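You operate a simulated robot arm through the tools that you are given. There is no shell and no other tool.

You are at the controls of a simulated robot arm. One attempt, no reset.

## Task
Put things in order on the wall bench near the doors. At the end: the yellow port stopper stands where the white crucible stood; the clear bottle (marked "SAMPLE") from the wall bench near the doors stands where the grey short blue-block pipe stood; the white crucible from the wall bench near the doors stands where the clear jar (marked "BLUE") stood; the grey short blue-block pipe is on the green box; the clear jar from the wall bench near the doors stands where the clear bottle stood; whatever was shut is shut again. Leave all else as you found it, and nothing knocked over.

The check looks at the end state, three seconds after you hand in, the way a careful person would. Anything else that was tipped, shoved, dropped, spilled or broken makes it a failure. Lids that push on must go on centred and level and be pressed home; caps that screw on are set level and turned clockwise until they are tight.

## Robot
A 7-joint arm with a two-finger parallel gripper, fixed in place. Base frame: the origin is at the foot of the arm, x ahead of it, y to its left, z up; the work surface is at about z = 0. Readings come in mm, degrees, newtons and seconds.
With the tool pointing down near the work surface it reaches from about 220 to 580 mm from the base axis. Its first joint turns from -66.0 to 66.0 degrees. Payload 2.5 kg.
The tool frame sits at the grasp point between the pads (the TCP): z along the fingers, y along the line on which they close. The tips reach 23 mm beyond it. Largest opening 94 mm; finger width 38, thickness 10; the body of the gripper, 54 by 96 mm, starts 39 mm behind the TCP.
Orientation is told as [roll, pitch, yaw] about the base's x, y, z axes, in that order, counted from this pose: with the fingers straight down and closing along the base's y, the tool's x points along the base's -x, its y along +y and its z along -z.

## Interface
- The arm moves only by the tool arm_command. Its argument "deltas" is text: rows parted by semicolons, each of 7 numbers parted by spaces: the shift along the base's x, y, z in mm, then the turn, a rotation vector about the base's x, y, z in degrees, then the opening, from 0 (shut) to 1 (fully open). In form: x y z wx wy wz gripper; .... A call has 1 to 20 rows; each row is the pose to reach, as a shift and turn from the pose commanded when the call began. A row lasts 0.2 s, in which the tool goes at most 50 mm and 8.6 degrees; a call with a longer step from one row to the next is refused whole, and so is a gripper value outside its range. Where a pose cannot be reached the arm comes as near as it can. A force on the tool above 40 N (or 10 N above the force at the start of the call, whichever is more), or a blocked arm, ends the call early, and 0.2 s more pass. The fingers move at their own pace (about 108 mm/s each) and stop on an object; they squeeze with about 36 N. The grip force told is the motor's: it shows also when the fingers shut on nothing. Time passes only in rows, and 0.2 s behind the last, so rows that repeat a pose let the fingers close. It gives the time, the measured TCP pose, the force on the tool (base axes), the opening and the grip force at its end, in the units of the frame above (readings bear some noise), with the torque about the TCP (base axes, N m) and any sound that the robot's microphone picked up.
- Cameras (640 x 400 px; columns grow to the right, rows downward): "scene" is fixed at [113.3, -402.8, 541.1]; the picture's right is [0.87, -0.50, 0.00], its down [-0.29, -0.51, -0.81] and it looks along [0.40, 0.70, -0.59] (base axes); focal length 358 px, centre (320, 200). "wrist" rides on the gripper at [86, 16, -74] in the tool frame; the picture's right is [-0.18, 0.98, 0.00], its down [-0.58, -0.11, -0.81] and it looks along [-0.79, -0.15, 0.59] (tool axes); focal length 243 px, centre (320, 200). There is no depth. A picture from a camera that has moved, and an enlarged one, comes with that camera's place and axes in the base frame and with its lens.
- camera(camera): a new picture of that camera. It takes no simulated time.
- inspect(camera, box): a new picture of the part [left, top, right, bottom] of that camera's present view, enlarged. It takes no simulated time.
- sign_off(): hands the job in; it is judged then, once.

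Nothing tells you positions but the pictures and the camera data. Unless the task says otherwise, let go and move clear before handing in.

The tools are called after ">>>" as a command line: name --argument value ..., lists and objects as JSON in quotes. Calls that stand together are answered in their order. arm_command: Moves the arm, as the interface text tells. Its arguments: {"type":"object","properties":{"deltas":{"type":"string"}},"required":["deltas"]} The other tools are called the same way: camera (camera) takes a picture; inspect (camera, box) takes an enlarged picture of a part of a camera's view; sign_off () hands the job in.

At the start:

```text
t: 0.0
position: [397.1, 58.0, 299.4]
tcp_rot: [0.0, 0.1, 0.0]
wrist_force: [-0.8, 0.2, -0.1]
ft_torque: [-0.02, 0.0, -0.02]
width: 94.0
grasp_force: 0.0
```

scene: 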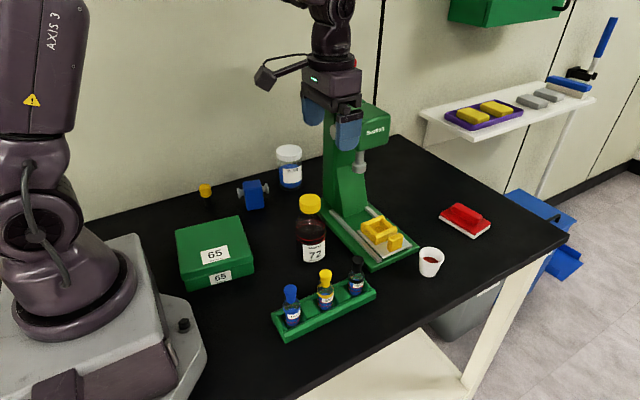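
wrist: 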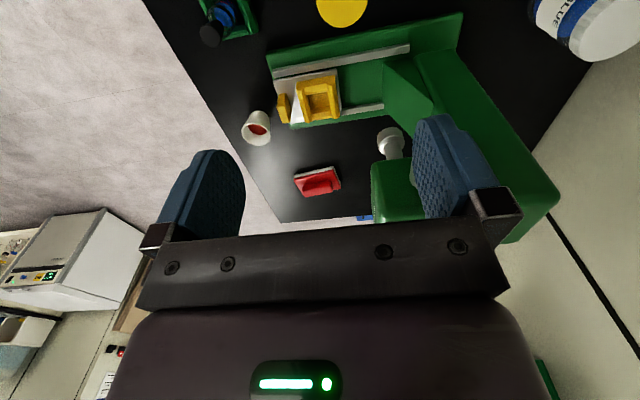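

I see a bench with a green box (65), a yellow stopper at the back, a blue-block pipe, a jar with a white lid ("BLUE"), a dark bottle with a yellow cap (72), a green press, a rack of vials and a white crucible. I'll look closer first.

>>> inspect --camera "scene" --box '[160, 130, 340, 300]'

>>> inspect --camera "scene" --box '[270, 180, 470, 340]'

>>> camera --camera "scene"

```text
2.35 times, centred on (250, 215) of scene
camera zoom: at [113.3, -402.8, 541.1], right [0.87, -0.5, 0.0], down [-0.29, -0.51, -0.81], along [0.4, 0.7, -0.59], focal length 844 px, centre (485, 165)
```

zoom: 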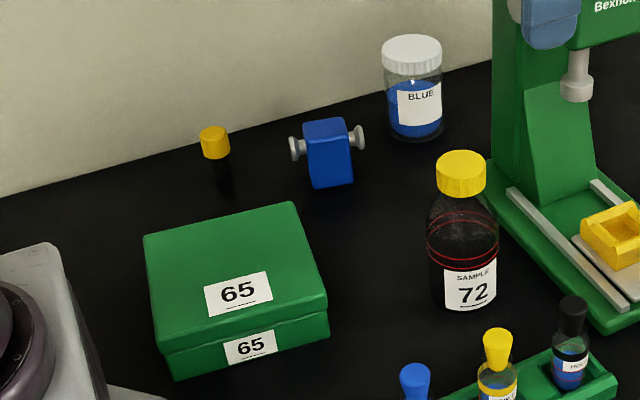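

```text
2.50 times, centred on (370, 260) of scene
camera zoom: at [113.3, -402.8, 541.1], right [0.87, -0.5, 0.0], down [-0.29, -0.51, -0.81], along [0.4, 0.7, -0.59], focal length 896 px, centre (195, 50)
```

zoom: 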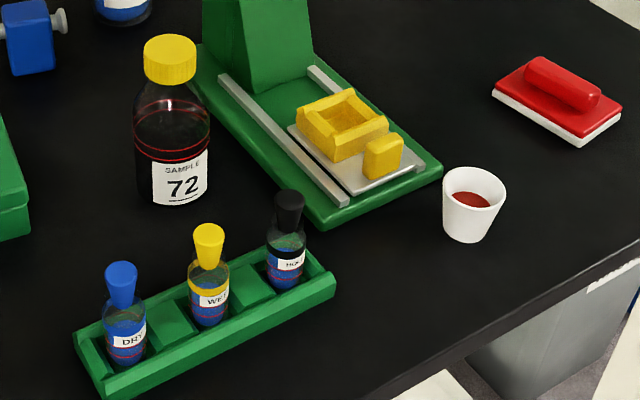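

```text
taken
```

scene: 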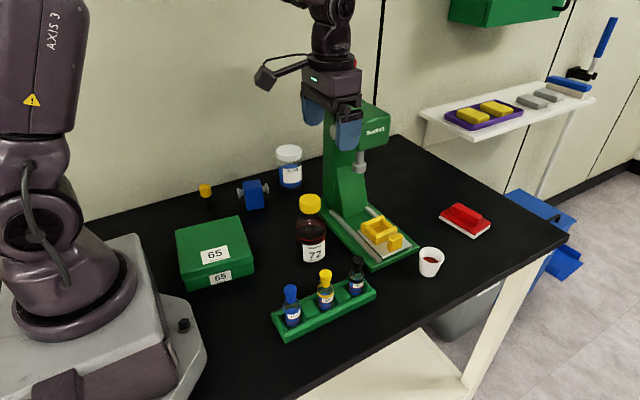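

The layout is clear enough for rough positions: crucible at about (550,-83), bottle (367,75), jar (449,337), pipe block (333,310), stopper (229,358), box around (220,180). Next I'll swing the wrist camera over the pipe, jar and stopper area to refine them.

>>> arm_command --deltas "-24 17 2 0 0 6.75 1; -47 34 4 0 0 13.5 1; -70 51 6 0 0 20.25 1; -94 68 8 0 0 27 1; -117 86 10 0 0 33.75 1; -141 103 12 0 0 40.5 1; -164 120 14 0 0 47.25 1; -188 137 16 0 0 54 1; -188 137 16 0 0 54 1"

>>> camera --camera "wrist"

>>> camera --camera "scene"

```text
t: 2.0
position: [208.9, 193.2, 314.5]
tcp_rot: [0.0, 0.0, 54.0]
wrist_force: [-0.4, -0.3, 0.2]
ft_torque: [-0.03, 0.0, 0.01]
width: 94.0
grasp_force: 0.0
```

```text
taken
camera wrist: at [145.2, 133.3, 388.7], right [-0.69, 0.73, 0.0], down [0.43, 0.41, 0.81], along [0.59, 0.55, -0.59], focal length 243 px, centre (320, 200)
```

wrist: 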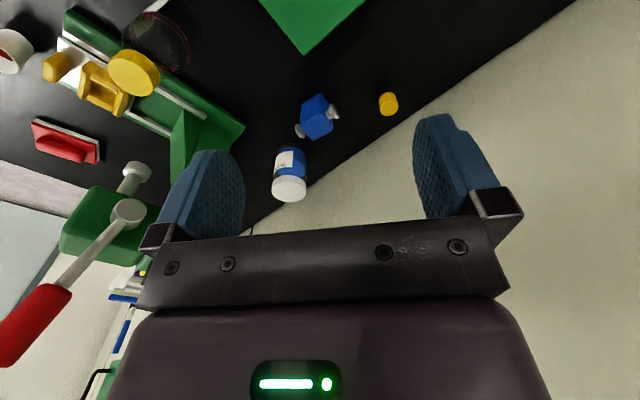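

```text
taken
```

scene: 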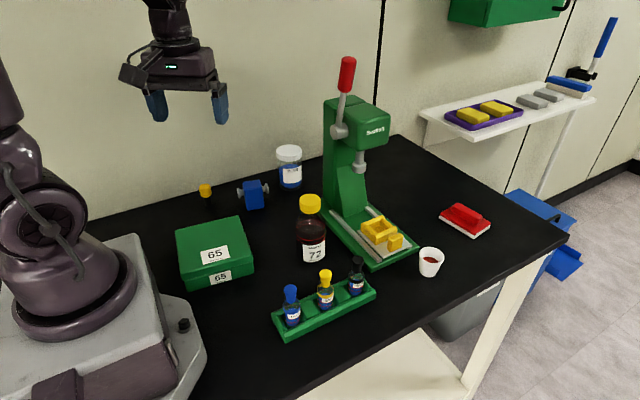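

The arm is clear, and the press turns out to have a tall lever with a red handle that I have to avoid. I'll zoom in on the pipe, jar and stopper from this wrist view.

>>> inspect --camera "wrist" --box '[250, 70, 430, 210]'

>>> inspect --camera "scene" --box '[180, 130, 310, 220]'

>>> inspect --camera "scene" --box '[290, 40, 450, 200]'

```text
2.86 times, centred on (340, 140) of wrist
camera zoom: at [145.2, 133.3, 388.7], right [-0.69, 0.73, 0.0], down [0.43, 0.41, 0.81], along [0.59, 0.55, -0.59], focal length 693 px, centre (263, 371)
```

zoom: 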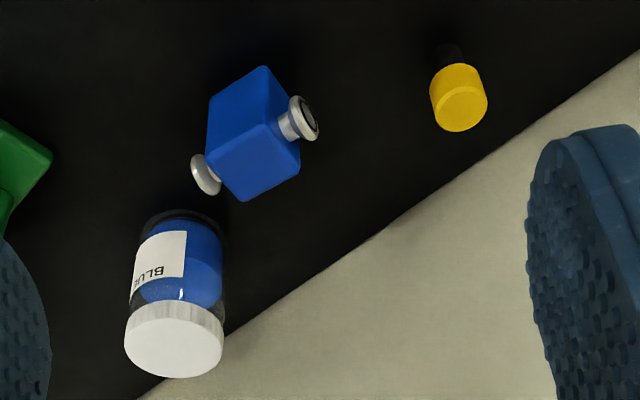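

```text
4.44 times, centred on (245, 175) of scene
camera zoom: at [113.3, -402.8, 541.1], right [0.87, -0.5, 0.0], down [-0.29, -0.51, -0.81], along [0.4, 0.7, -0.59], focal length 1593 px, centre (653, 311)
```

zoom: 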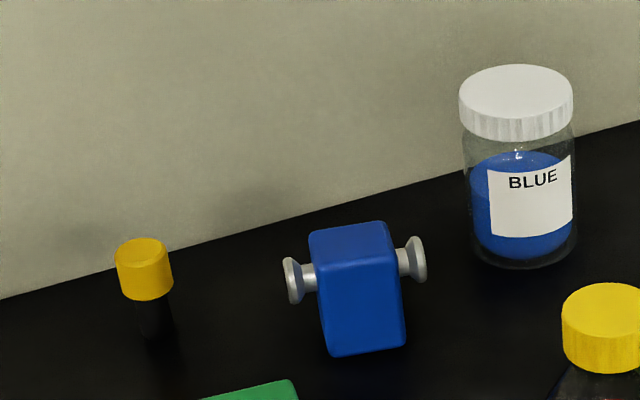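

```text
2.50 times, centred on (370, 120) of scene
camera zoom: at [113.3, -402.8, 541.1], right [0.87, -0.5, 0.0], down [-0.29, -0.51, -0.81], along [0.4, 0.7, -0.59], focal length 896 px, centre (195, 400)
```

zoom: 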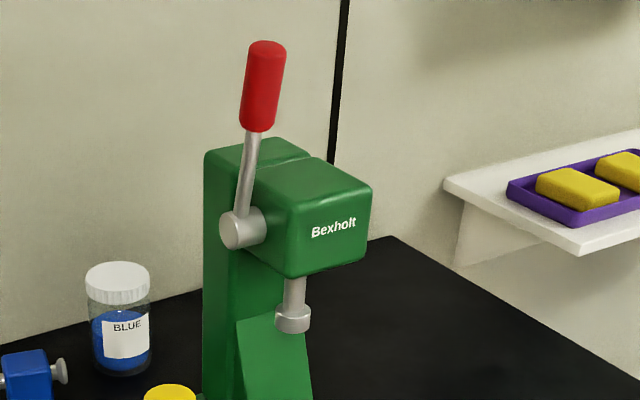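

The readings agree across both views: pipe block centre is about (330,302), top z 60, turned about -13.5°; jar (448,338), 104 tall; stopper (230,360), 54 tall; box top centre (193,167), z 45. First I'll go above the pipe block with matching yaw.

>>> arm_command --deltas "13.5 12 -11 0 0 -7.5 1; 27 24 -22 0 0 -15 1; 40.5 36 -33 0 0 -22.5 1; 54 48 -44 0 0 -30 1; 67.5 60 -55 0 0 -37.5 1; 81 72 -66 0 0 -45 1; 94.5 84 -77 0 0 -52.5 1; 108 96 -88 0 0 -60 1; 121 107 -99 0 0 -67.5 1; 121 107 -130 0 0 -67.5 1; 121 107 -155 0 0 -67.5 1; 121 107 -155 0 0 -67.5 1"

>>> camera --camera "wrist"

>>> camera --camera "scene"

```text
t: 4.6
position: [328.9, 300.8, 162.2]
tcp_rot: [0.0, -0.1, -13.5]
wrist_force: [-0.4, 0.2, 0.5]
ft_torque: [0.06, 0.02, 0.01]
width: 94.0
grasp_force: 0.0
```

```text
taken
camera wrist: at [249.0, 336.7, 235.0], right [0.41, 0.91, 0.0], down [0.54, -0.24, 0.81], along [0.74, -0.33, -0.59], focal length 243 px, centre (320, 200)
```

wrist: 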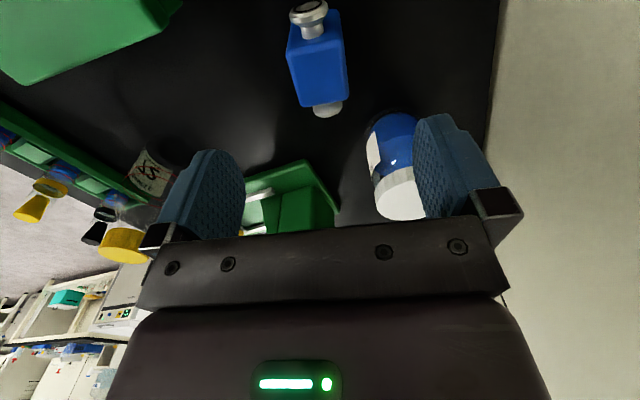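

```text
taken
```

scene: 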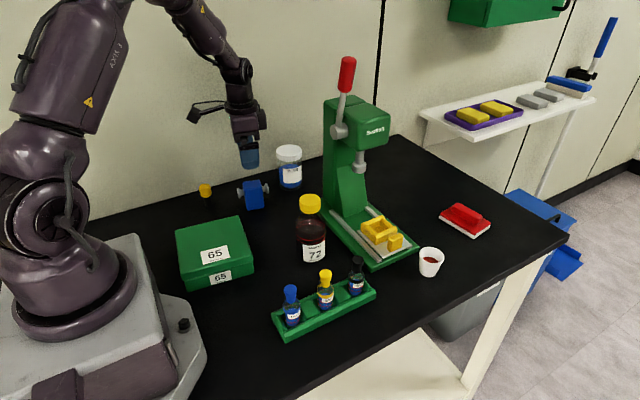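

The gripper hovers above the block. I'll zoom in to check the block's alignment with the fingers.

>>> inspect --camera "wrist" --box '[250, 0, 410, 120]'

>>> inspect --camera "scene" --box '[200, 100, 320, 220]'

```text
3.33 times, centred on (330, 60) of wrist
camera zoom: at [249.0, 336.7, 235.0], right [0.41, 0.91, 0.0], down [0.54, -0.24, 0.81], along [0.74, -0.33, -0.59], focal length 809 px, centre (287, 667)
```

zoom: 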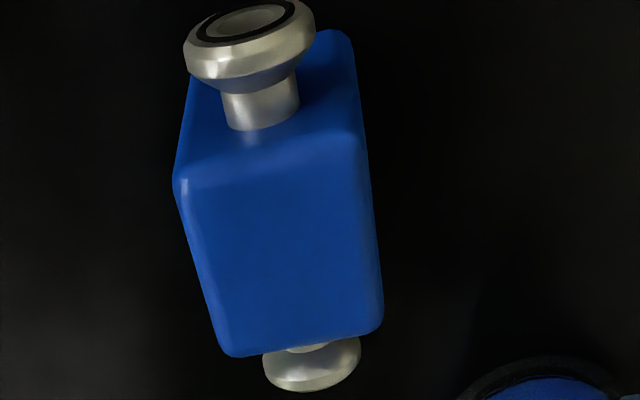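

```text
3.33 times, centred on (260, 160) of scene
camera zoom: at [113.3, -402.8, 541.1], right [0.87, -0.5, 0.0], down [-0.29, -0.51, -0.81], along [0.4, 0.7, -0.59], focal length 1195 px, centre (520, 333)
```

zoom: 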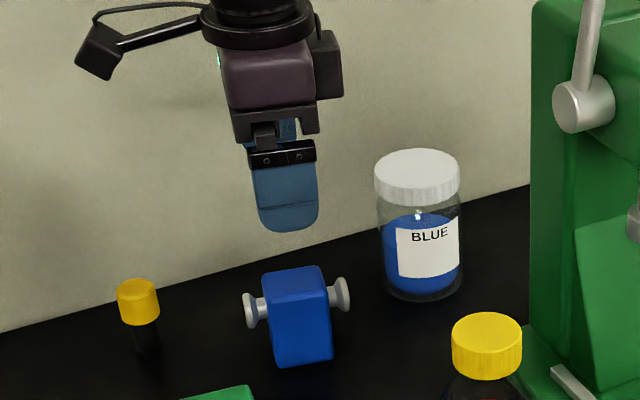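

The block centre measures (331,300.8), yaw -13.7°, which matches the gripper to about 2 mm. I'll descend straight and grip it.

>>> arm_command --deltas "2 0 -30 0 0 0 1; 2 0 -60 0 0 0 1; 2 0 -90 0 0 0 1; 2 0 -110 0 0 0 1; 2 0 -125 0 0 0 1; 2 0 -125 0 0 0 1"

>>> camera --camera "scene"

```text
t: 6.0
position: [333.6, 302.5, 35.2]
tcp_rot: [0.0, 0.0, -13.6]
wrist_force: [-0.2, 1.0, 0.6]
ft_torque: [0.05, 0.03, 0.0]
width: 94.1
grasp_force: 0.2
```

```text
taken
```

scene: 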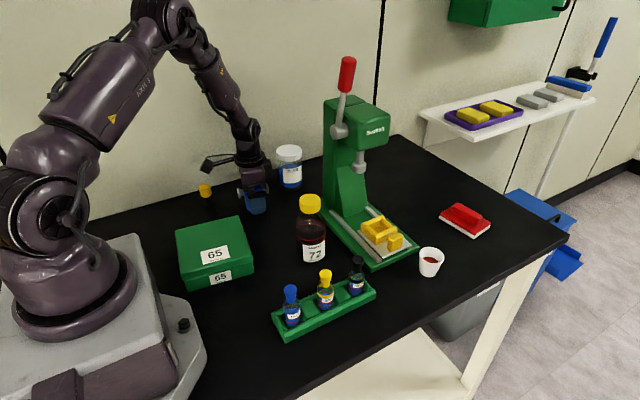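

The fingers straddle the block. Closing now, holding still while they squeeze.

>>> arm_command --deltas "0 0 0 0 0 0 0.7; 0 0 0 0 0 0 0.5; 0 0 0 0 0 0 0.3; 0 0 0 0 0 0 0.2; 0 0 0 0 0 0 0.2; 0 0 0 0 0 0 0.2"

>>> inspect --camera "scene" --box '[180, 100, 320, 220]'

```text
t: 7.4
position: [333.6, 302.1, 35.2]
tcp_rot: [0.0, 0.0, -13.4]
wrist_force: [0.2, 0.3, 0.3]
ft_torque: [0.01, 0.01, -0.01]
width: 39.6
grasp_force: 36.3
```

```text
3.33 times, centred on (250, 160) of scene
camera zoom: at [113.3, -402.8, 541.1], right [0.87, -0.5, 0.0], down [-0.29, -0.51, -0.81], along [0.4, 0.7, -0.59], focal length 1195 px, centre (553, 333)
```

zoom: 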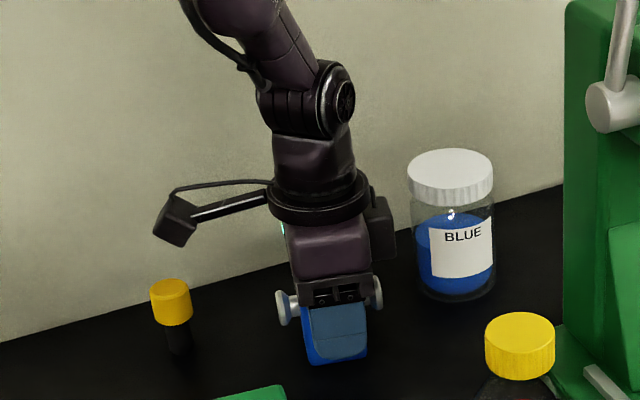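

The block is held (39.6 mm). Lifting it and carrying it over the green box.

>>> arm_command --deltas "0 0 5 0 0 0 0.2; 0 0 15 0 0 0 0.2; 0 0 40 0 0 0 0.2; 0 0 70 0 0 0 0.2; 0 0 100 0 0 0 0.2; -22 -22 110 0 0 0 0.2; -45 -44 110 0 0 0 0.2; -67 -66 110 0 0 0 0.2; -90 -88 110 0 0 0 0.2; -112 -110 110 0 0 0 0.2; -126 -124 110 0 0 0 0.2; -134 -132 110 0 0 0 0.2; -134 -132 110 0 0 0 0.2"

>>> camera --camera "scene"

>>> camera --camera "wrist"

```text
t: 10.2
position: [198.8, 171.1, 145.5]
tcp_rot: [0.1, -0.1, -13.5]
wrist_force: [-0.4, 0.0, 0.1]
ft_torque: [-0.01, -0.03, -0.01]
width: 39.7
grasp_force: 36.2
```

```text
taken
```

scene: 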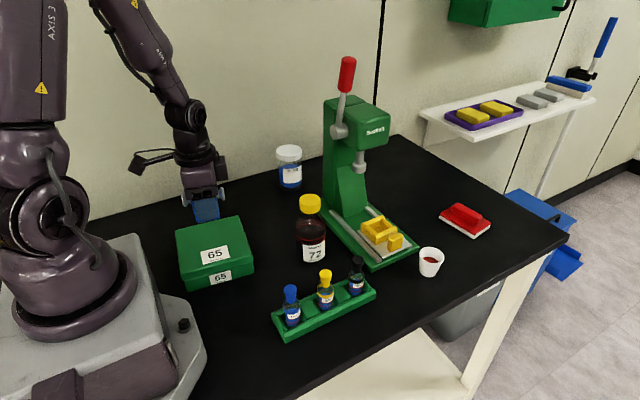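

```text
taken
camera wrist: at [117.4, 206.6, 219.7], right [0.41, 0.91, 0.0], down [0.54, -0.24, 0.81], along [0.74, -0.33, -0.59], focal length 243 px, centre (320, 200)
```

wrist: 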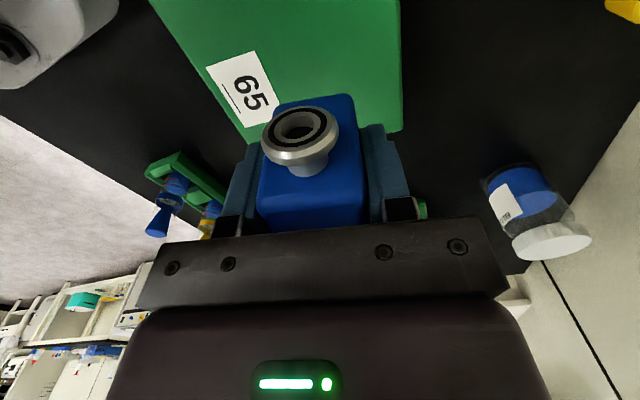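

The block hangs above the middle of the box lid. I'll lower it to just above the lid.

>>> arm_command --deltas "0 0 -20 0 0 0 0.2; 0 0 -40 0 0 0 0.2; 0 0 -52 0 0 0 0.2; 0 0 -58 0 0 0 0.2; 0 0 -60 0 0 0 0.2; 0 0 -60 0 0 0 0.2"

>>> inspect --camera "scene" --box '[150, 140, 290, 300]'

```text
t: 11.6
position: [198.8, 170.2, 85.8]
tcp_rot: [0.1, -0.1, -13.5]
wrist_force: [-0.8, -2.1, 26.0]
ft_torque: [-0.21, 0.03, 0.13]
width: 39.9
grasp_force: 35.9
```

```text
2.50 times, centred on (220, 220) of scene
camera zoom: at [113.2, -402.9, 541.1], right [0.87, -0.5, 0.0], down [-0.29, -0.51, -0.81], along [0.4, 0.7, -0.59], focal length 896 px, centre (570, 150)
```

zoom: 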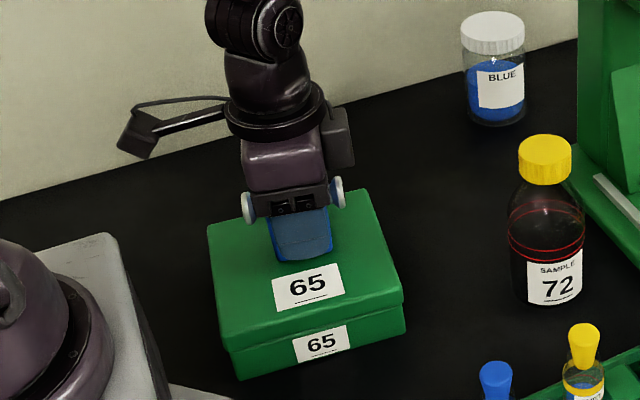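

The block is already resting on the lid with about 26 N of push, so the lid is slightly higher than I estimated. I'll ease up a little before releasing.

>>> arm_command --deltas "0 0 0.8 0 0 0 0.2; 0 0 0.8 0 0 0 0.2"

```text
t: 12.2
position: [198.2, 168.0, 87.9]
tcp_rot: [0.0, 0.0, -13.5]
wrist_force: [0.6, -1.2, -1.0]
ft_torque: [-0.02, 0.05, 0.0]
width: 39.8
grasp_force: 35.6
```

The force is gone and the block is just at the lid surface. Releasing and lifting clear.

>>> arm_command --deltas "0 0 -0.3 0 0 0 0.45; 0 0 -0.3 0 0 0 0.6; 0 0 -0.3 0 0 0 0.8; 0 0 -0.3 0 0 0 0.8; 0 0 20 0 0 0 0.8; 0 0 50 0 0 0 0.8; 0 0 90 0 0 0 0.9; 0 0 130 0 0 0 1; 0 0 150 0 0 0 1; 0 0 150 0 0 0 1"

>>> camera --camera "scene"

>>> inspect --camera "scene" --box '[150, 140, 290, 300]'

>>> camera --camera "wrist"

```text
t: 14.4
position: [199.5, 169.7, 236.9]
tcp_rot: [0.0, 0.0, -13.6]
wrist_force: [0.5, -0.7, -0.1]
ft_torque: [-0.02, 0.01, -0.01]
width: 94.1
grasp_force: 0.1
```

```text
taken
```

scene: 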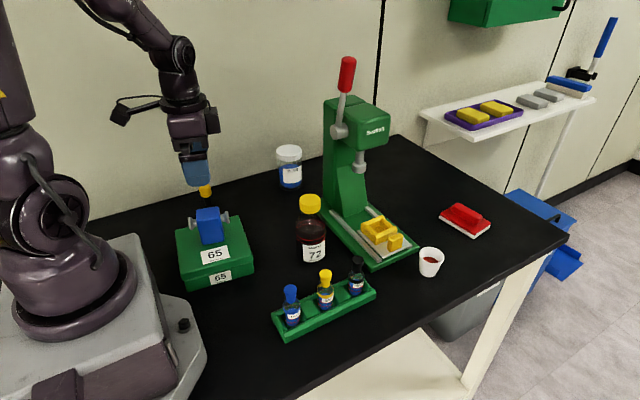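

```text
2.50 times, centred on (220, 220) of scene
camera zoom: at [113.3, -402.8, 541.1], right [0.87, -0.5, 0.0], down [-0.29, -0.51, -0.81], along [0.4, 0.7, -0.59], focal length 896 px, centre (570, 150)
```

zoom: 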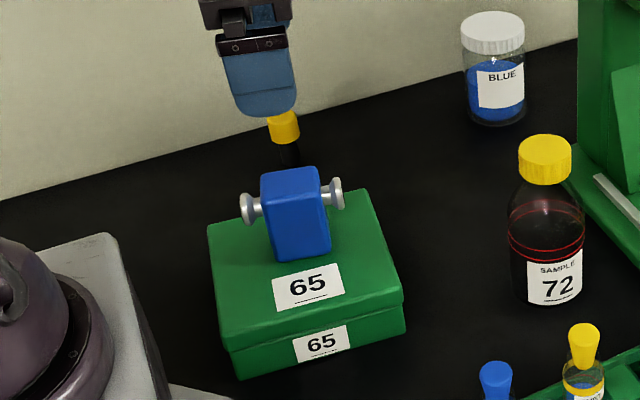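

```text
taken
camera wrist: at [118.3, 206.0, 310.9], right [0.41, 0.91, 0.0], down [0.54, -0.24, 0.81], along [0.74, -0.33, -0.59], focal length 243 px, centre (320, 200)
```

wrist: 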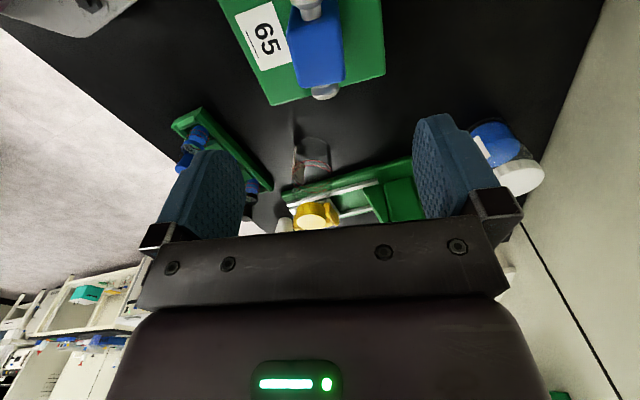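

The pipe stands upright on the box. Next I'll take a better look at the bottle from the wrist camera.

>>> arm_command --deltas "15 -20 20 0 0 4.5 1; 30 -45 40 0 0 9 1; 45 -70 53 0 0 13.5 1; 60 -95 60 0 0 13.5 1; 60 -95 60 0 0 13.5 1; 60 -95 60 0 0 13.5 1"

>>> camera --camera "wrist"

>>> inspect --camera "wrist" --box '[230, 50, 410, 190]'

>>> inspect --camera "scene" --box '[260, 180, 360, 280]'

```text
t: 15.8
position: [258.5, 75.4, 296.4]
tcp_rot: [0.0, 0.0, 0.0]
wrist_force: [0.4, -0.9, 0.3]
ft_torque: [0.02, -0.02, -0.02]
width: 94.3
grasp_force: 0.0
```

```text
taken
camera wrist: at [171.4, 92.0, 370.3], right [0.18, 0.98, 0.0], down [0.58, -0.11, 0.81], along [0.79, -0.15, -0.59], focal length 243 px, centre (320, 200)
```

wrist: 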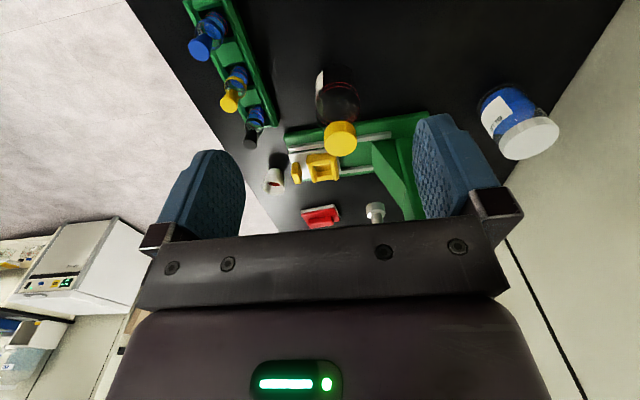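

```text
2.86 times, centred on (320, 120) of wrist
camera zoom: at [171.4, 92.0, 370.3], right [0.18, 0.98, 0.0], down [0.58, -0.11, 0.81], along [0.79, -0.15, -0.59], focal length 693 px, centre (320, 429)
```

zoom: 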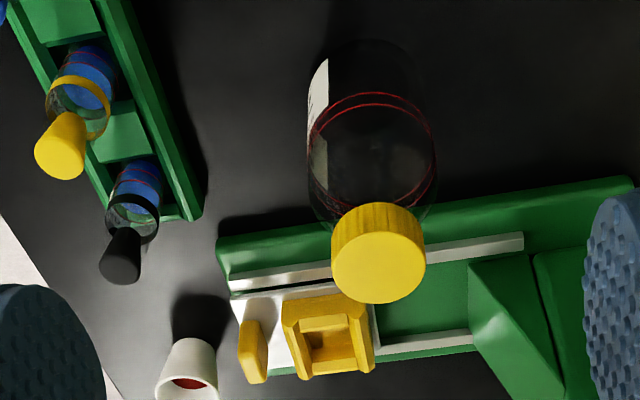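

```text
4.00 times, centred on (310, 230) of scene
camera zoom: at [113.3, -402.8, 541.1], right [0.87, -0.5, 0.0], down [-0.29, -0.51, -0.81], along [0.4, 0.7, -0.59], focal length 1434 px, centre (360, 80)
```

zoom: 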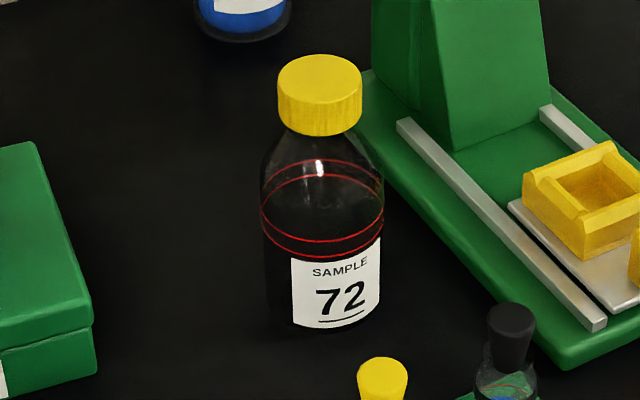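

The bottle is at about (370,81), with the cap top at z≈142 and the cap 40 mm wide. I'll move above the cap at the same yaw and check alignment.

>>> arm_command --deltas "30 2 -10 0 0 0 1; 60 4 -30 0 0 0 1; 90 5 -55 0 0 0 1; 110 5.5 -80 0 0 0 1; 110 5.5 -96 0 0 0 1; 110 5.5 -96 0 0 0 1; 110 5.5 -96 0 0 0 1"

>>> camera --camera "wrist"

>>> inspect --camera "wrist" --box '[240, 60, 400, 190]'

>>> inspect --camera "scene" --box '[250, 120, 390, 280]'

```text
t: 17.4
position: [368.1, 81.9, 200.0]
tcp_rot: [0.1, 0.0, 0.0]
wrist_force: [-0.4, 0.1, 0.1]
ft_torque: [0.02, -0.01, 0.03]
width: 94.0
grasp_force: 0.0
```

```text
taken
camera wrist: at [281.1, 98.1, 273.8], right [0.18, 0.98, 0.0], down [0.58, -0.11, 0.81], along [0.79, -0.15, -0.59], focal length 243 px, centre (320, 200)
```

wrist: 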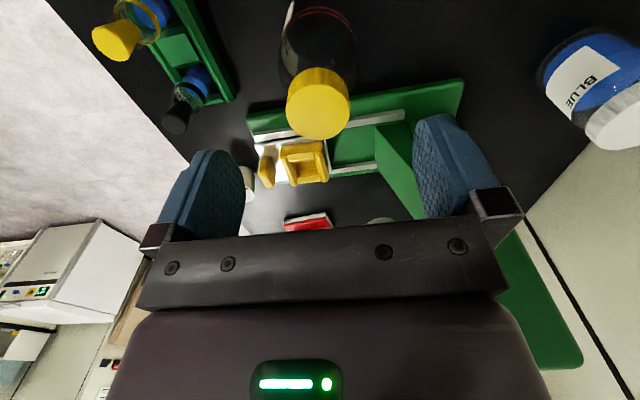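

```text
3.08 times, centred on (320, 125) of wrist
camera zoom: at [281.1, 98.1, 273.8], right [0.18, 0.98, 0.0], down [0.58, -0.11, 0.81], along [0.79, -0.15, -0.59], focal length 746 px, centre (320, 431)
```

zoom: 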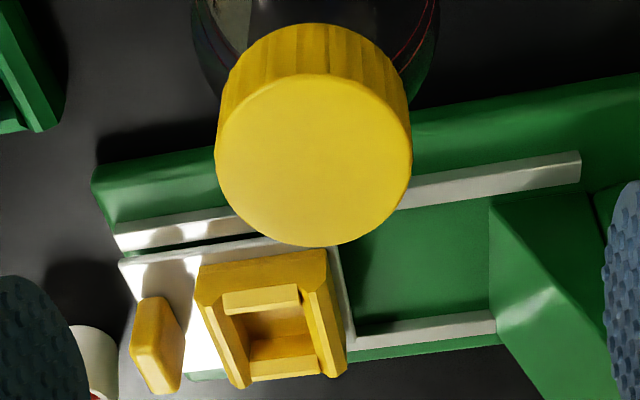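

```text
2.50 times, centred on (320, 200) of scene
camera zoom: at [113.3, -402.8, 541.1], right [0.87, -0.5, 0.0], down [-0.29, -0.51, -0.81], along [0.4, 0.7, -0.59], focal length 896 px, centre (320, 200)
```

zoom: 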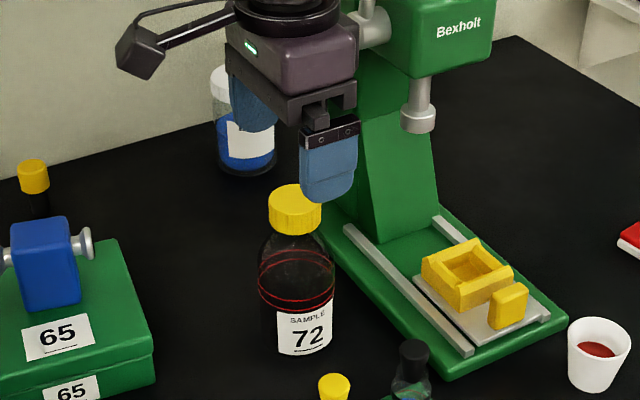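

The cap sits within 1 mm of the tool axis. I'll descend so the pads cover the cap and close gently.

>>> arm_command --deltas "0.5 -1 -20 0 0 0 1; 0.5 -1 -40 0 0 0 1; 0.5 -1 -54 0 0 0 1; 0.5 -1 -59 0 0 0 1; 0.5 -1 -59 0 0 0 1"

>>> inspect --camera "scene" --box '[250, 120, 390, 280]'

>>> camera --camera "wrist"

```text
t: 18.6
position: [369.0, 79.0, 140.2]
tcp_rot: [0.0, 0.0, 0.0]
wrist_force: [0.2, 0.2, 0.2]
ft_torque: [0.01, 0.01, 0.01]
width: 94.2
grasp_force: 0.0
```

```text
2.50 times, centred on (320, 200) of scene
camera zoom: at [113.3, -402.8, 541.1], right [0.87, -0.5, 0.0], down [-0.29, -0.51, -0.81], along [0.4, 0.7, -0.59], focal length 896 px, centre (320, 200)
```

zoom: 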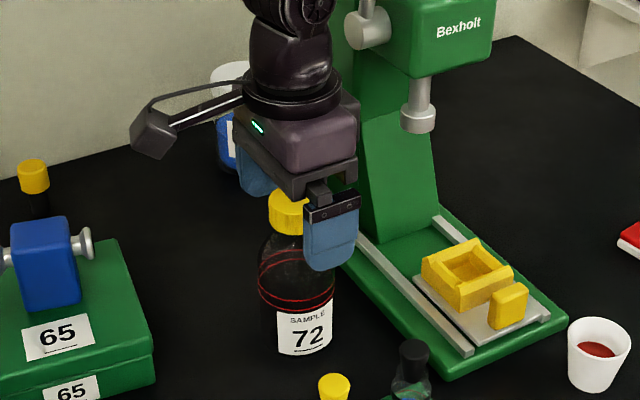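

```text
taken
camera wrist: at [281.8, 95.3, 214.7], right [0.18, 0.98, 0.0], down [0.58, -0.11, 0.81], along [0.79, -0.15, -0.59], focal length 243 px, centre (320, 200)
```

wrist: 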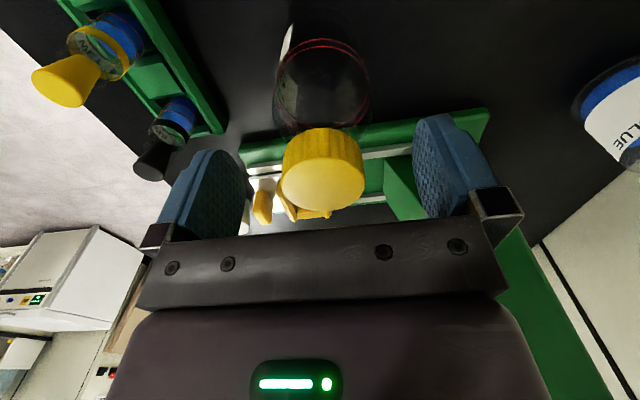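

Aligned within about 1 mm. I'll raise 3 mm to keep the tips off the shoulder, then close on the cap.

>>> arm_command --deltas "0 0.5 3 0 0 0 1; 0 0.5 3 0 0 0 0.8; 0 0.5 3 0 0 0 0.6; 0 0.5 3 0 0 0 0.5; 0 0.5 3 0 0 0 0.4; 0 0.5 3 0 0 0 0.3; 0 0.5 3 0 0 0 0.25; 0 0.5 3 0 0 0 0.25"

>>> inspect --camera "scene" --box '[250, 120, 390, 280]'

>>> inspect --camera "wrist" --box '[220, 60, 420, 240]'

```text
t: 20.4
position: [369.5, 79.4, 143.6]
tcp_rot: [0.0, 0.0, 0.0]
wrist_force: [0.4, -0.2, 0.4]
ft_torque: [0.04, -0.02, -0.02]
width: 38.5
grasp_force: 35.6
```

```text
2.50 times, centred on (320, 200) of scene
camera zoom: at [113.3, -402.8, 541.1], right [0.87, -0.5, 0.0], down [-0.29, -0.51, -0.81], along [0.4, 0.7, -0.59], focal length 896 px, centre (320, 200)
```

zoom: 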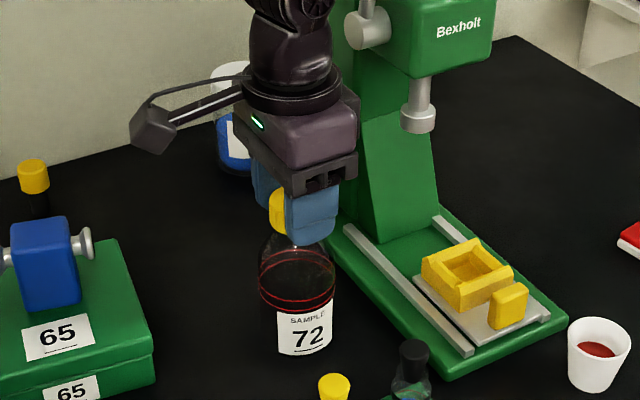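

```text
2.22 times, centred on (320, 150) of wrist
camera zoom: at [282.1, 95.7, 218.0], right [0.18, 0.98, 0.0], down [0.58, -0.11, 0.81], along [0.79, -0.15, -0.59], focal length 539 px, centre (320, 311)
```

zoom: 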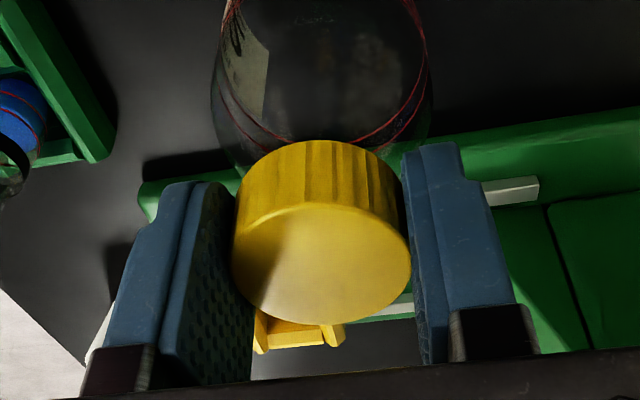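

The cap is gripped at 38.5 mm. A small trial lift comes first, to confirm the whole bottle comes with it.

>>> arm_command --deltas "0 0 3 0 0 0 0.25; 0 0 8 0 0 0 0.25; 0 0 12 0 0 0 0.25; 0 0 12 0 0 0 0.25"

>>> inspect --camera "scene" --box '[250, 120, 390, 280]'

>>> inspect --camera "wrist" --box '[220, 60, 420, 240]'

```text
t: 21.4
position: [370.2, 79.0, 155.7]
tcp_rot: [-0.1, 0.0, 0.0]
wrist_force: [0.1, 0.4, 0.5]
ft_torque: [0.01, -0.03, -0.01]
width: 38.2
grasp_force: 36.4
```

```text
2.50 times, centred on (320, 200) of scene
camera zoom: at [113.3, -402.8, 541.1], right [0.87, -0.5, 0.0], down [-0.29, -0.51, -0.81], along [0.4, 0.7, -0.59], focal length 896 px, centre (320, 200)
```

zoom: 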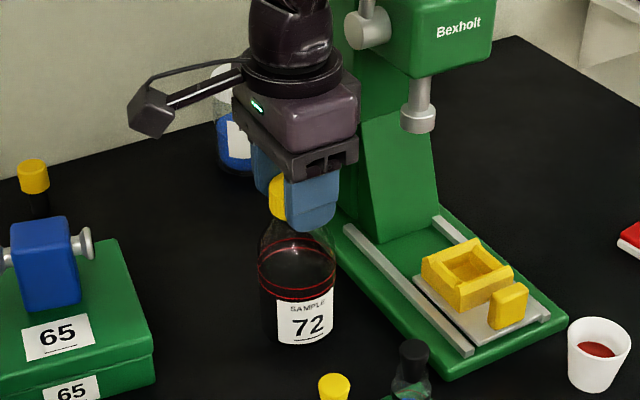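

```text
2.22 times, centred on (320, 150) of wrist
camera zoom: at [282.5, 96.1, 230.4], right [0.18, 0.98, 0.0], down [0.58, -0.11, 0.81], along [0.79, -0.15, -0.59], focal length 539 px, centre (320, 311)
```

zoom: 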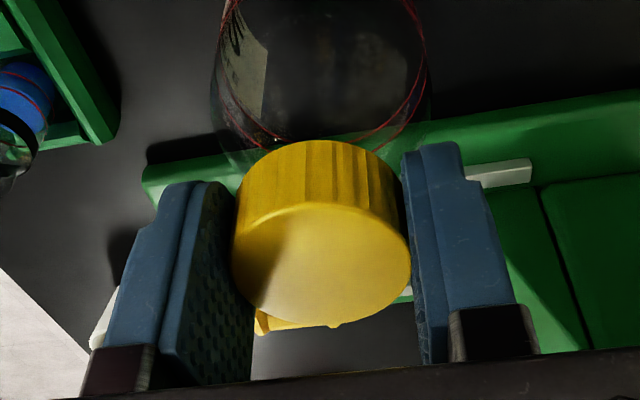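

The bottle lifts as one piece with its cap. I'll raise it and carry it smoothly to where the pipe stood, about (331.5,302).

>>> arm_command --deltas "0 0 15 0 0 0 0.25; 0 0 30 0 0 0 0.25; 0 5 42 0 0 0 0.25; -2 18 48 0 0 0 0.25; -5 36 50 0 0 0 0.25; -9 56 50 0 0 0 0.25; -12 76 50 0 0 0 0.25; -16 98 50 0 0 0 0.25; -20 120 50 0 0 0 0.25; -23 142 50 0 0 0 0.25; -27 164 50 0 0 0 0.25; -31 184 50 0 0 0 0.25; -34 202 50 0 0 0 0.25; -36 214 50 0 0 0 0.25; -37 220 50 0 0 0 0.25; -37 222 50 0 0 0 0.25; -37 222 50 0 0 0 0.25; -37 222 50 0 0 0 0.25"

>>> camera --camera "scene"

>>> camera --camera "wrist"

```text
t: 25.2
position: [332.0, 300.6, 207.7]
tcp_rot: [0.0, 0.0, 0.0]
wrist_force: [0.1, -0.1, -0.6]
ft_torque: [-0.01, 0.01, -0.01]
width: 38.2
grasp_force: 36.4
```

```text
taken
```

scene: 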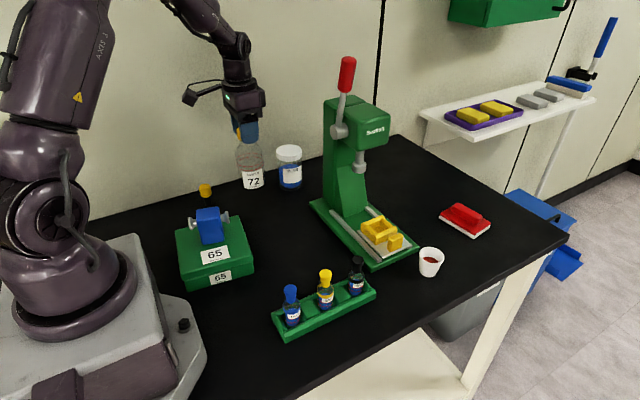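

```text
taken
camera wrist: at [244.6, 317.3, 280.9], right [0.18, 0.98, 0.0], down [0.58, -0.11, 0.81], along [0.79, -0.15, -0.59], focal length 243 px, centre (320, 200)
```

wrist: 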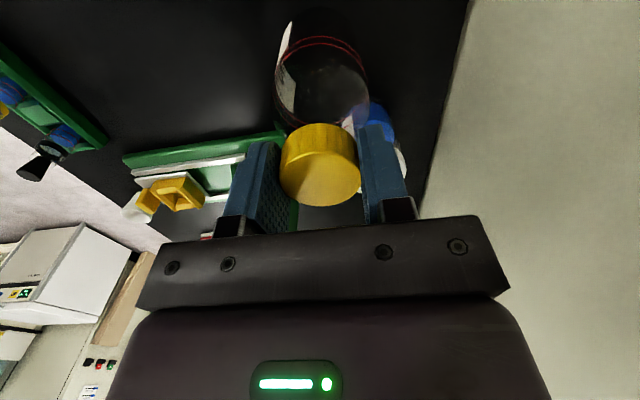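

The bottle hangs level over the pipe's old spot. Lowering it, slowly near the bench.

>>> arm_command --deltas "0 0 -15 0 0 0 0.25; 0 0 -30 0 0 0 0.25; 0 0 -44 0 0 0 0.25; 0 0 -53 0 0 0 0.25; 0 0 -58 0 0 0 0.25; 0 0 -60 0 0 0 0.25; 0 0 -61 0 0 0 0.25; 0 0 -61 0 0 0 0.25"

>>> inspect --camera "scene" --box '[180, 100, 320, 230]'

```text
t: 27.0
position: [331.3, 301.6, 145.0]
tcp_rot: [0.1, -0.1, 0.0]
wrist_force: [0.1, 0.2, -0.3]
ft_torque: [-0.01, -0.03, -0.01]
width: 38.4
grasp_force: 36.1
```

```text
3.08 times, centred on (250, 165) of scene
camera zoom: at [113.3, -402.8, 541.1], right [0.87, -0.5, 0.0], down [-0.29, -0.51, -0.81], along [0.4, 0.7, -0.59], focal length 1103 px, centre (535, 308)
```

zoom: 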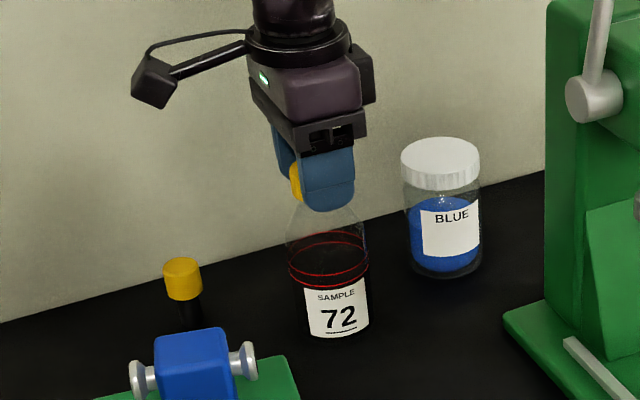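

Almost down with no contact force yet; the last millimetre goes slowly.

>>> arm_command --deltas "0 0 -0.5 0 0 0 0.25; 0 0 -1 0 0 0 0.25; 0 0 -1 0 0 0 0.25"

```text
t: 27.8
position: [330.4, 303.0, 143.6]
tcp_rot: [0.0, 0.0, 0.0]
wrist_force: [-0.9, 0.2, -0.2]
ft_torque: [-0.03, -0.04, 0.02]
width: 38.4
grasp_force: 36.0
```

>>> arm_command --deltas "0 0 -0.5 0 0 0 0.25; 0 0 -0.5 0 0 0 0.25"

```text
t: 28.4
position: [332.3, 301.6, 143.7]
tcp_rot: [0.1, 0.1, 0.1]
wrist_force: [-0.7, 0.2, 1.6]
ft_torque: [0.03, -0.01, 0.01]
width: 38.2
grasp_force: 36.1
```

>>> arm_command --deltas "0 0 -0.5 0 0 0 0.25; 0 0 -0.5 0 0 0 0.25"

```text
t: 29.0
position: [331.7, 301.2, 143.4]
tcp_rot: [-0.1, 0.0, 0.0]
wrist_force: [0.0, 0.1, 4.0]
ft_torque: [0.05, 0.02, 0.01]
width: 38.4
grasp_force: 35.7
```

The bottle touches the bench (4 N). Releasing and rising straight up.

>>> arm_command --deltas "0 0 0 0 0 0 0.5; 0 0 0 0 0 0 0.6; 0 0 0 0 0 0 0.8; 0 0 0 0 0 0 0.9; 0 0 10 0 0 0 0.9; 0 0 30 0 0 0 0.9; 0 0 60 0 0 0 0.9; 0 0 90 0 0 0 1; 0 0 120 0 0 0 1; 0 0 150 0 0 0 1; 0 0 150 0 0 0 1"

>>> camera --camera "scene"

>>> inspect --camera "scene" --box '[180, 100, 320, 230]'

>>> camera --camera "wrist"

```text
t: 31.4
position: [330.8, 300.1, 292.3]
tcp_rot: [0.0, 0.1, 0.1]
wrist_force: [-0.9, -0.5, 0.9]
ft_torque: [-0.01, -0.02, 0.01]
width: 94.0
grasp_force: 0.0
```

```text
taken
```

scene: 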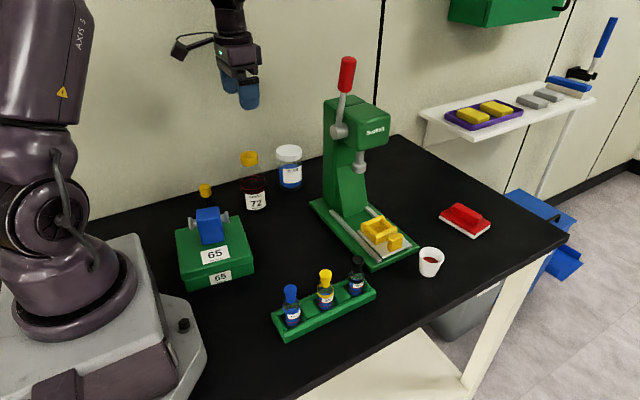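

```text
3.08 times, centred on (250, 165) of scene
camera zoom: at [113.3, -402.8, 541.1], right [0.87, -0.5, 0.0], down [-0.29, -0.51, -0.81], along [0.4, 0.7, -0.59], focal length 1103 px, centre (535, 308)
```

zoom: 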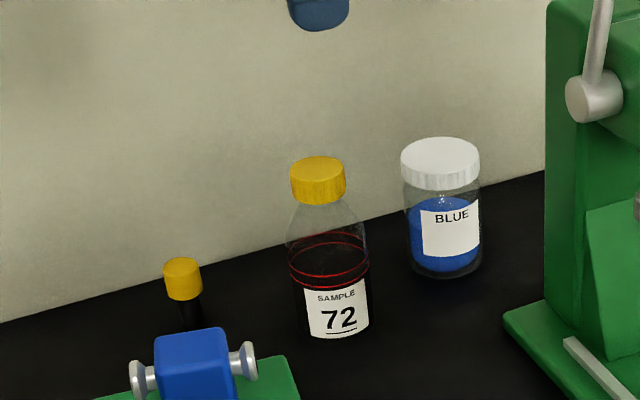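

```text
taken
camera wrist: at [244.1, 317.0, 367.2], right [0.18, 0.98, 0.0], down [0.58, -0.11, 0.81], along [0.79, -0.15, -0.59], focal length 243 px, centre (320, 200)
```

wrist: 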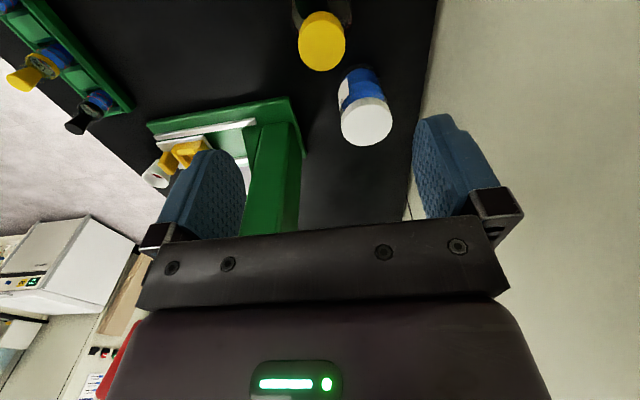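

The bottle stands upright on the pipe's old spot. Next is the jar: I'll move above it with yaw about 75°, so the fingers close roughly along x, clear of bottle and press.

>>> arm_command --deltas "0 0 0 0 0 8.3 1; 15 5 0 0 0 16.6 1; 30 10 0 0 0 25 1; 45 15 0 0 0 33.3 1; 60 20 -10 0 0 41.6 1; 75 25 -20 0 0 50 1; 90 30 -35 0 0 58.3 1; 105 34 -55 0 0 66.6 1; 117 37 -75 0 0 75 1; 117 37 -90 0 0 75 1; 117 37 -90 0 0 75 1; 117 37 -90 0 0 75 1"

>>> camera --camera "scene"

>>> camera --camera "wrist"

>>> inspect --camera "scene" --box '[180, 60, 400, 230]'

```text
t: 34.0
position: [450.7, 337.3, 202.5]
tcp_rot: [0.0, 0.0, 75.0]
wrist_force: [-0.6, 0.3, 0.5]
ft_torque: [0.02, 0.0, 0.01]
width: 94.1
grasp_force: 0.1
```

```text
taken
```

scene: 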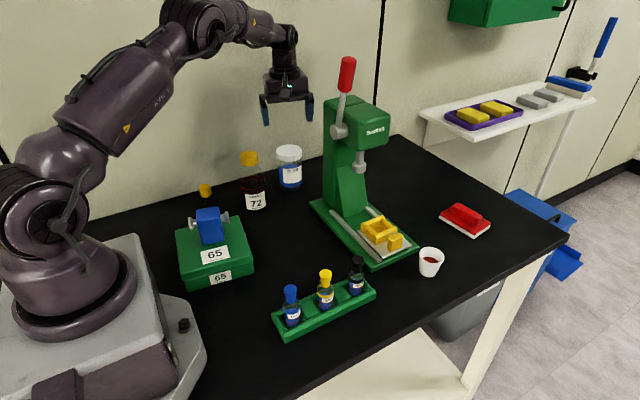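

```text
taken
camera wrist: at [412.0, 258.5, 277.3], right [-0.9, 0.43, 0.0], down [0.26, 0.53, 0.81], along [0.35, 0.73, -0.59], focal length 243 px, centre (320, 200)
```

wrist: 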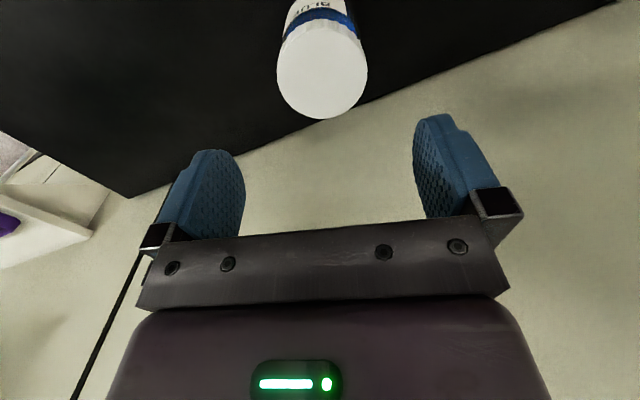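

```text
2.35 times, centred on (290, 145) of scene
camera zoom: at [113.3, -402.8, 541.1], right [0.87, -0.5, 0.0], down [-0.29, -0.51, -0.81], along [0.4, 0.7, -0.59], focal length 844 px, centre (391, 329)
```

zoom: 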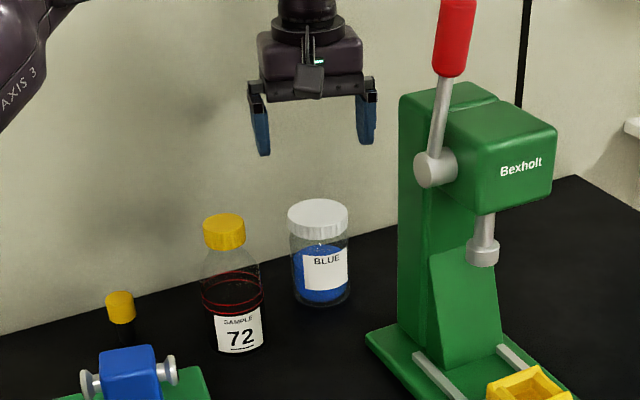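

>>> inspect --camera "wrist" --box '[240, 0, 400, 130]'

```text
3.08 times, centred on (320, 65) of wrist
camera zoom: at [412.0, 258.5, 277.3], right [-0.9, 0.43, 0.0], down [0.26, 0.53, 0.81], along [0.35, 0.73, -0.59], focal length 746 px, centre (320, 615)
```

zoom: 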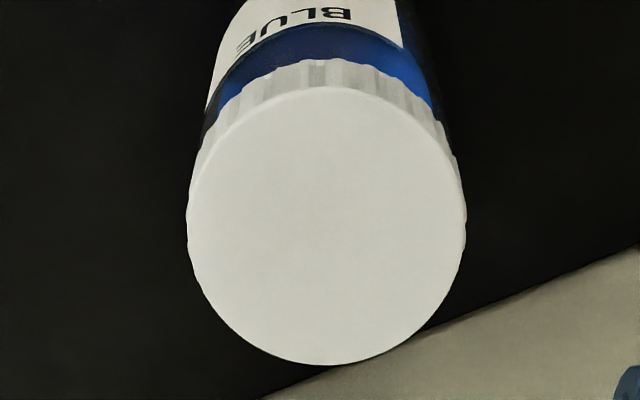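

The lid centre is about 2 mm off the tool axis, which I'll correct. Descending so the pads span lid and body, with the palm staying above the lid.

>>> arm_command --deltas "-2 -0.8 -30 0 0 0 1; -2 -0.8 -60 0 0 0 1; -2 -0.8 -85 0 0 0 1; -2 -0.8 -105 0 0 0 1; -2 -0.8 -120 0 0 0 1; -2 -0.8 -129 0 0 0 1; -2 -0.8 -132 0 0 0 1; -2 -0.8 -132 0 0 0 1"

>>> inspect --camera "scene" --box '[200, 80, 360, 220]'

>>> camera --camera "wrist"

```text
t: 35.8
position: [447.1, 337.9, 70.3]
tcp_rot: [0.0, -0.1, 75.1]
wrist_force: [0.0, -0.2, 0.4]
ft_torque: [0.05, 0.03, 0.0]
width: 94.0
grasp_force: 0.1
```

```text
2.86 times, centred on (280, 150) of scene
camera zoom: at [113.3, -402.8, 541.1], right [0.87, -0.5, 0.0], down [-0.29, -0.51, -0.81], along [0.4, 0.7, -0.59], focal length 1024 px, centre (434, 343)
```

zoom: 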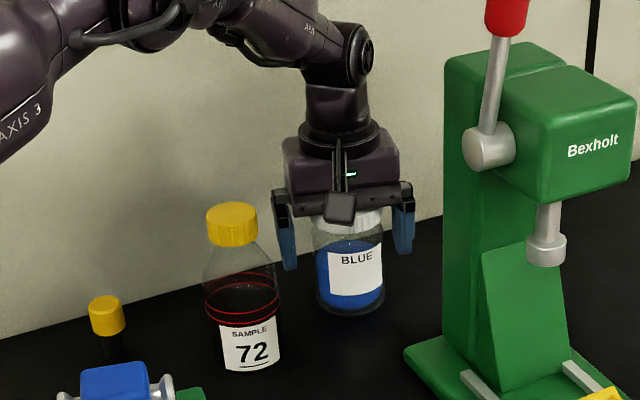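

```text
taken
camera wrist: at [408.2, 258.5, 144.8], right [-0.9, 0.43, 0.0], down [0.26, 0.53, 0.81], along [0.35, 0.73, -0.59], focal length 243 px, centre (320, 200)
```

wrist: 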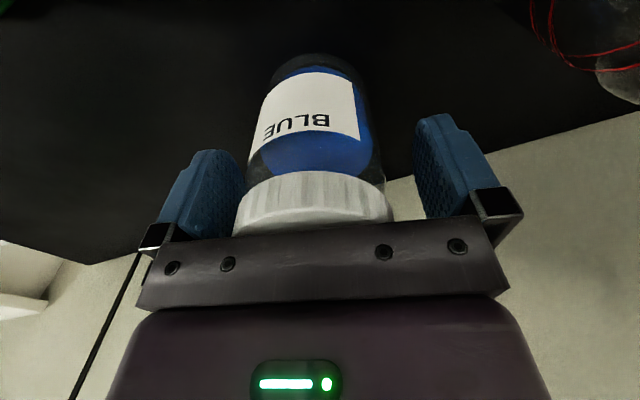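

>>> inspect --camera "wrist" --box '[210, 50, 430, 240]'

>>> inspect --camera "scene" --box '[255, 115, 325, 205]'

```text
2.11 times, centred on (320, 145) of wrist
camera zoom: at [408.2, 258.5, 144.8], right [-0.9, 0.43, 0.0], down [0.26, 0.53, 0.81], along [0.35, 0.73, -0.59], focal length 511 px, centre (320, 316)
```

zoom: 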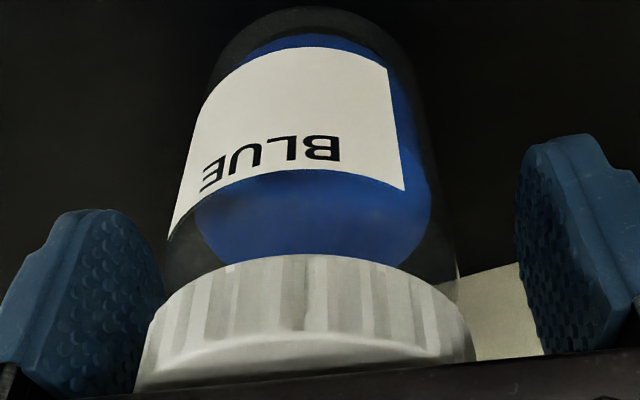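

```text
4.44 times, centred on (290, 160) of scene
camera zoom: at [113.3, -402.8, 541.1], right [0.87, -0.5, 0.0], down [-0.29, -0.51, -0.81], along [0.4, 0.7, -0.59], focal length 1593 px, centre (453, 378)
```

zoom: 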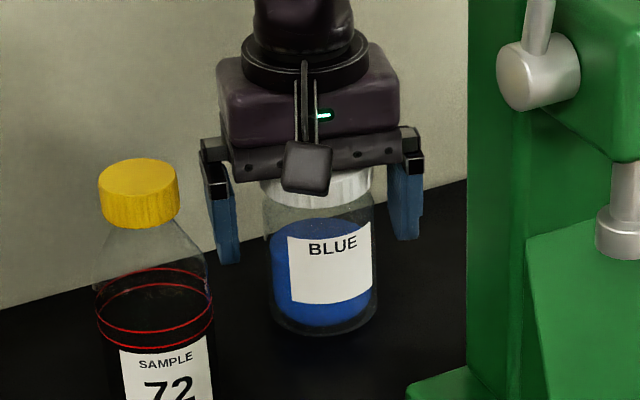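

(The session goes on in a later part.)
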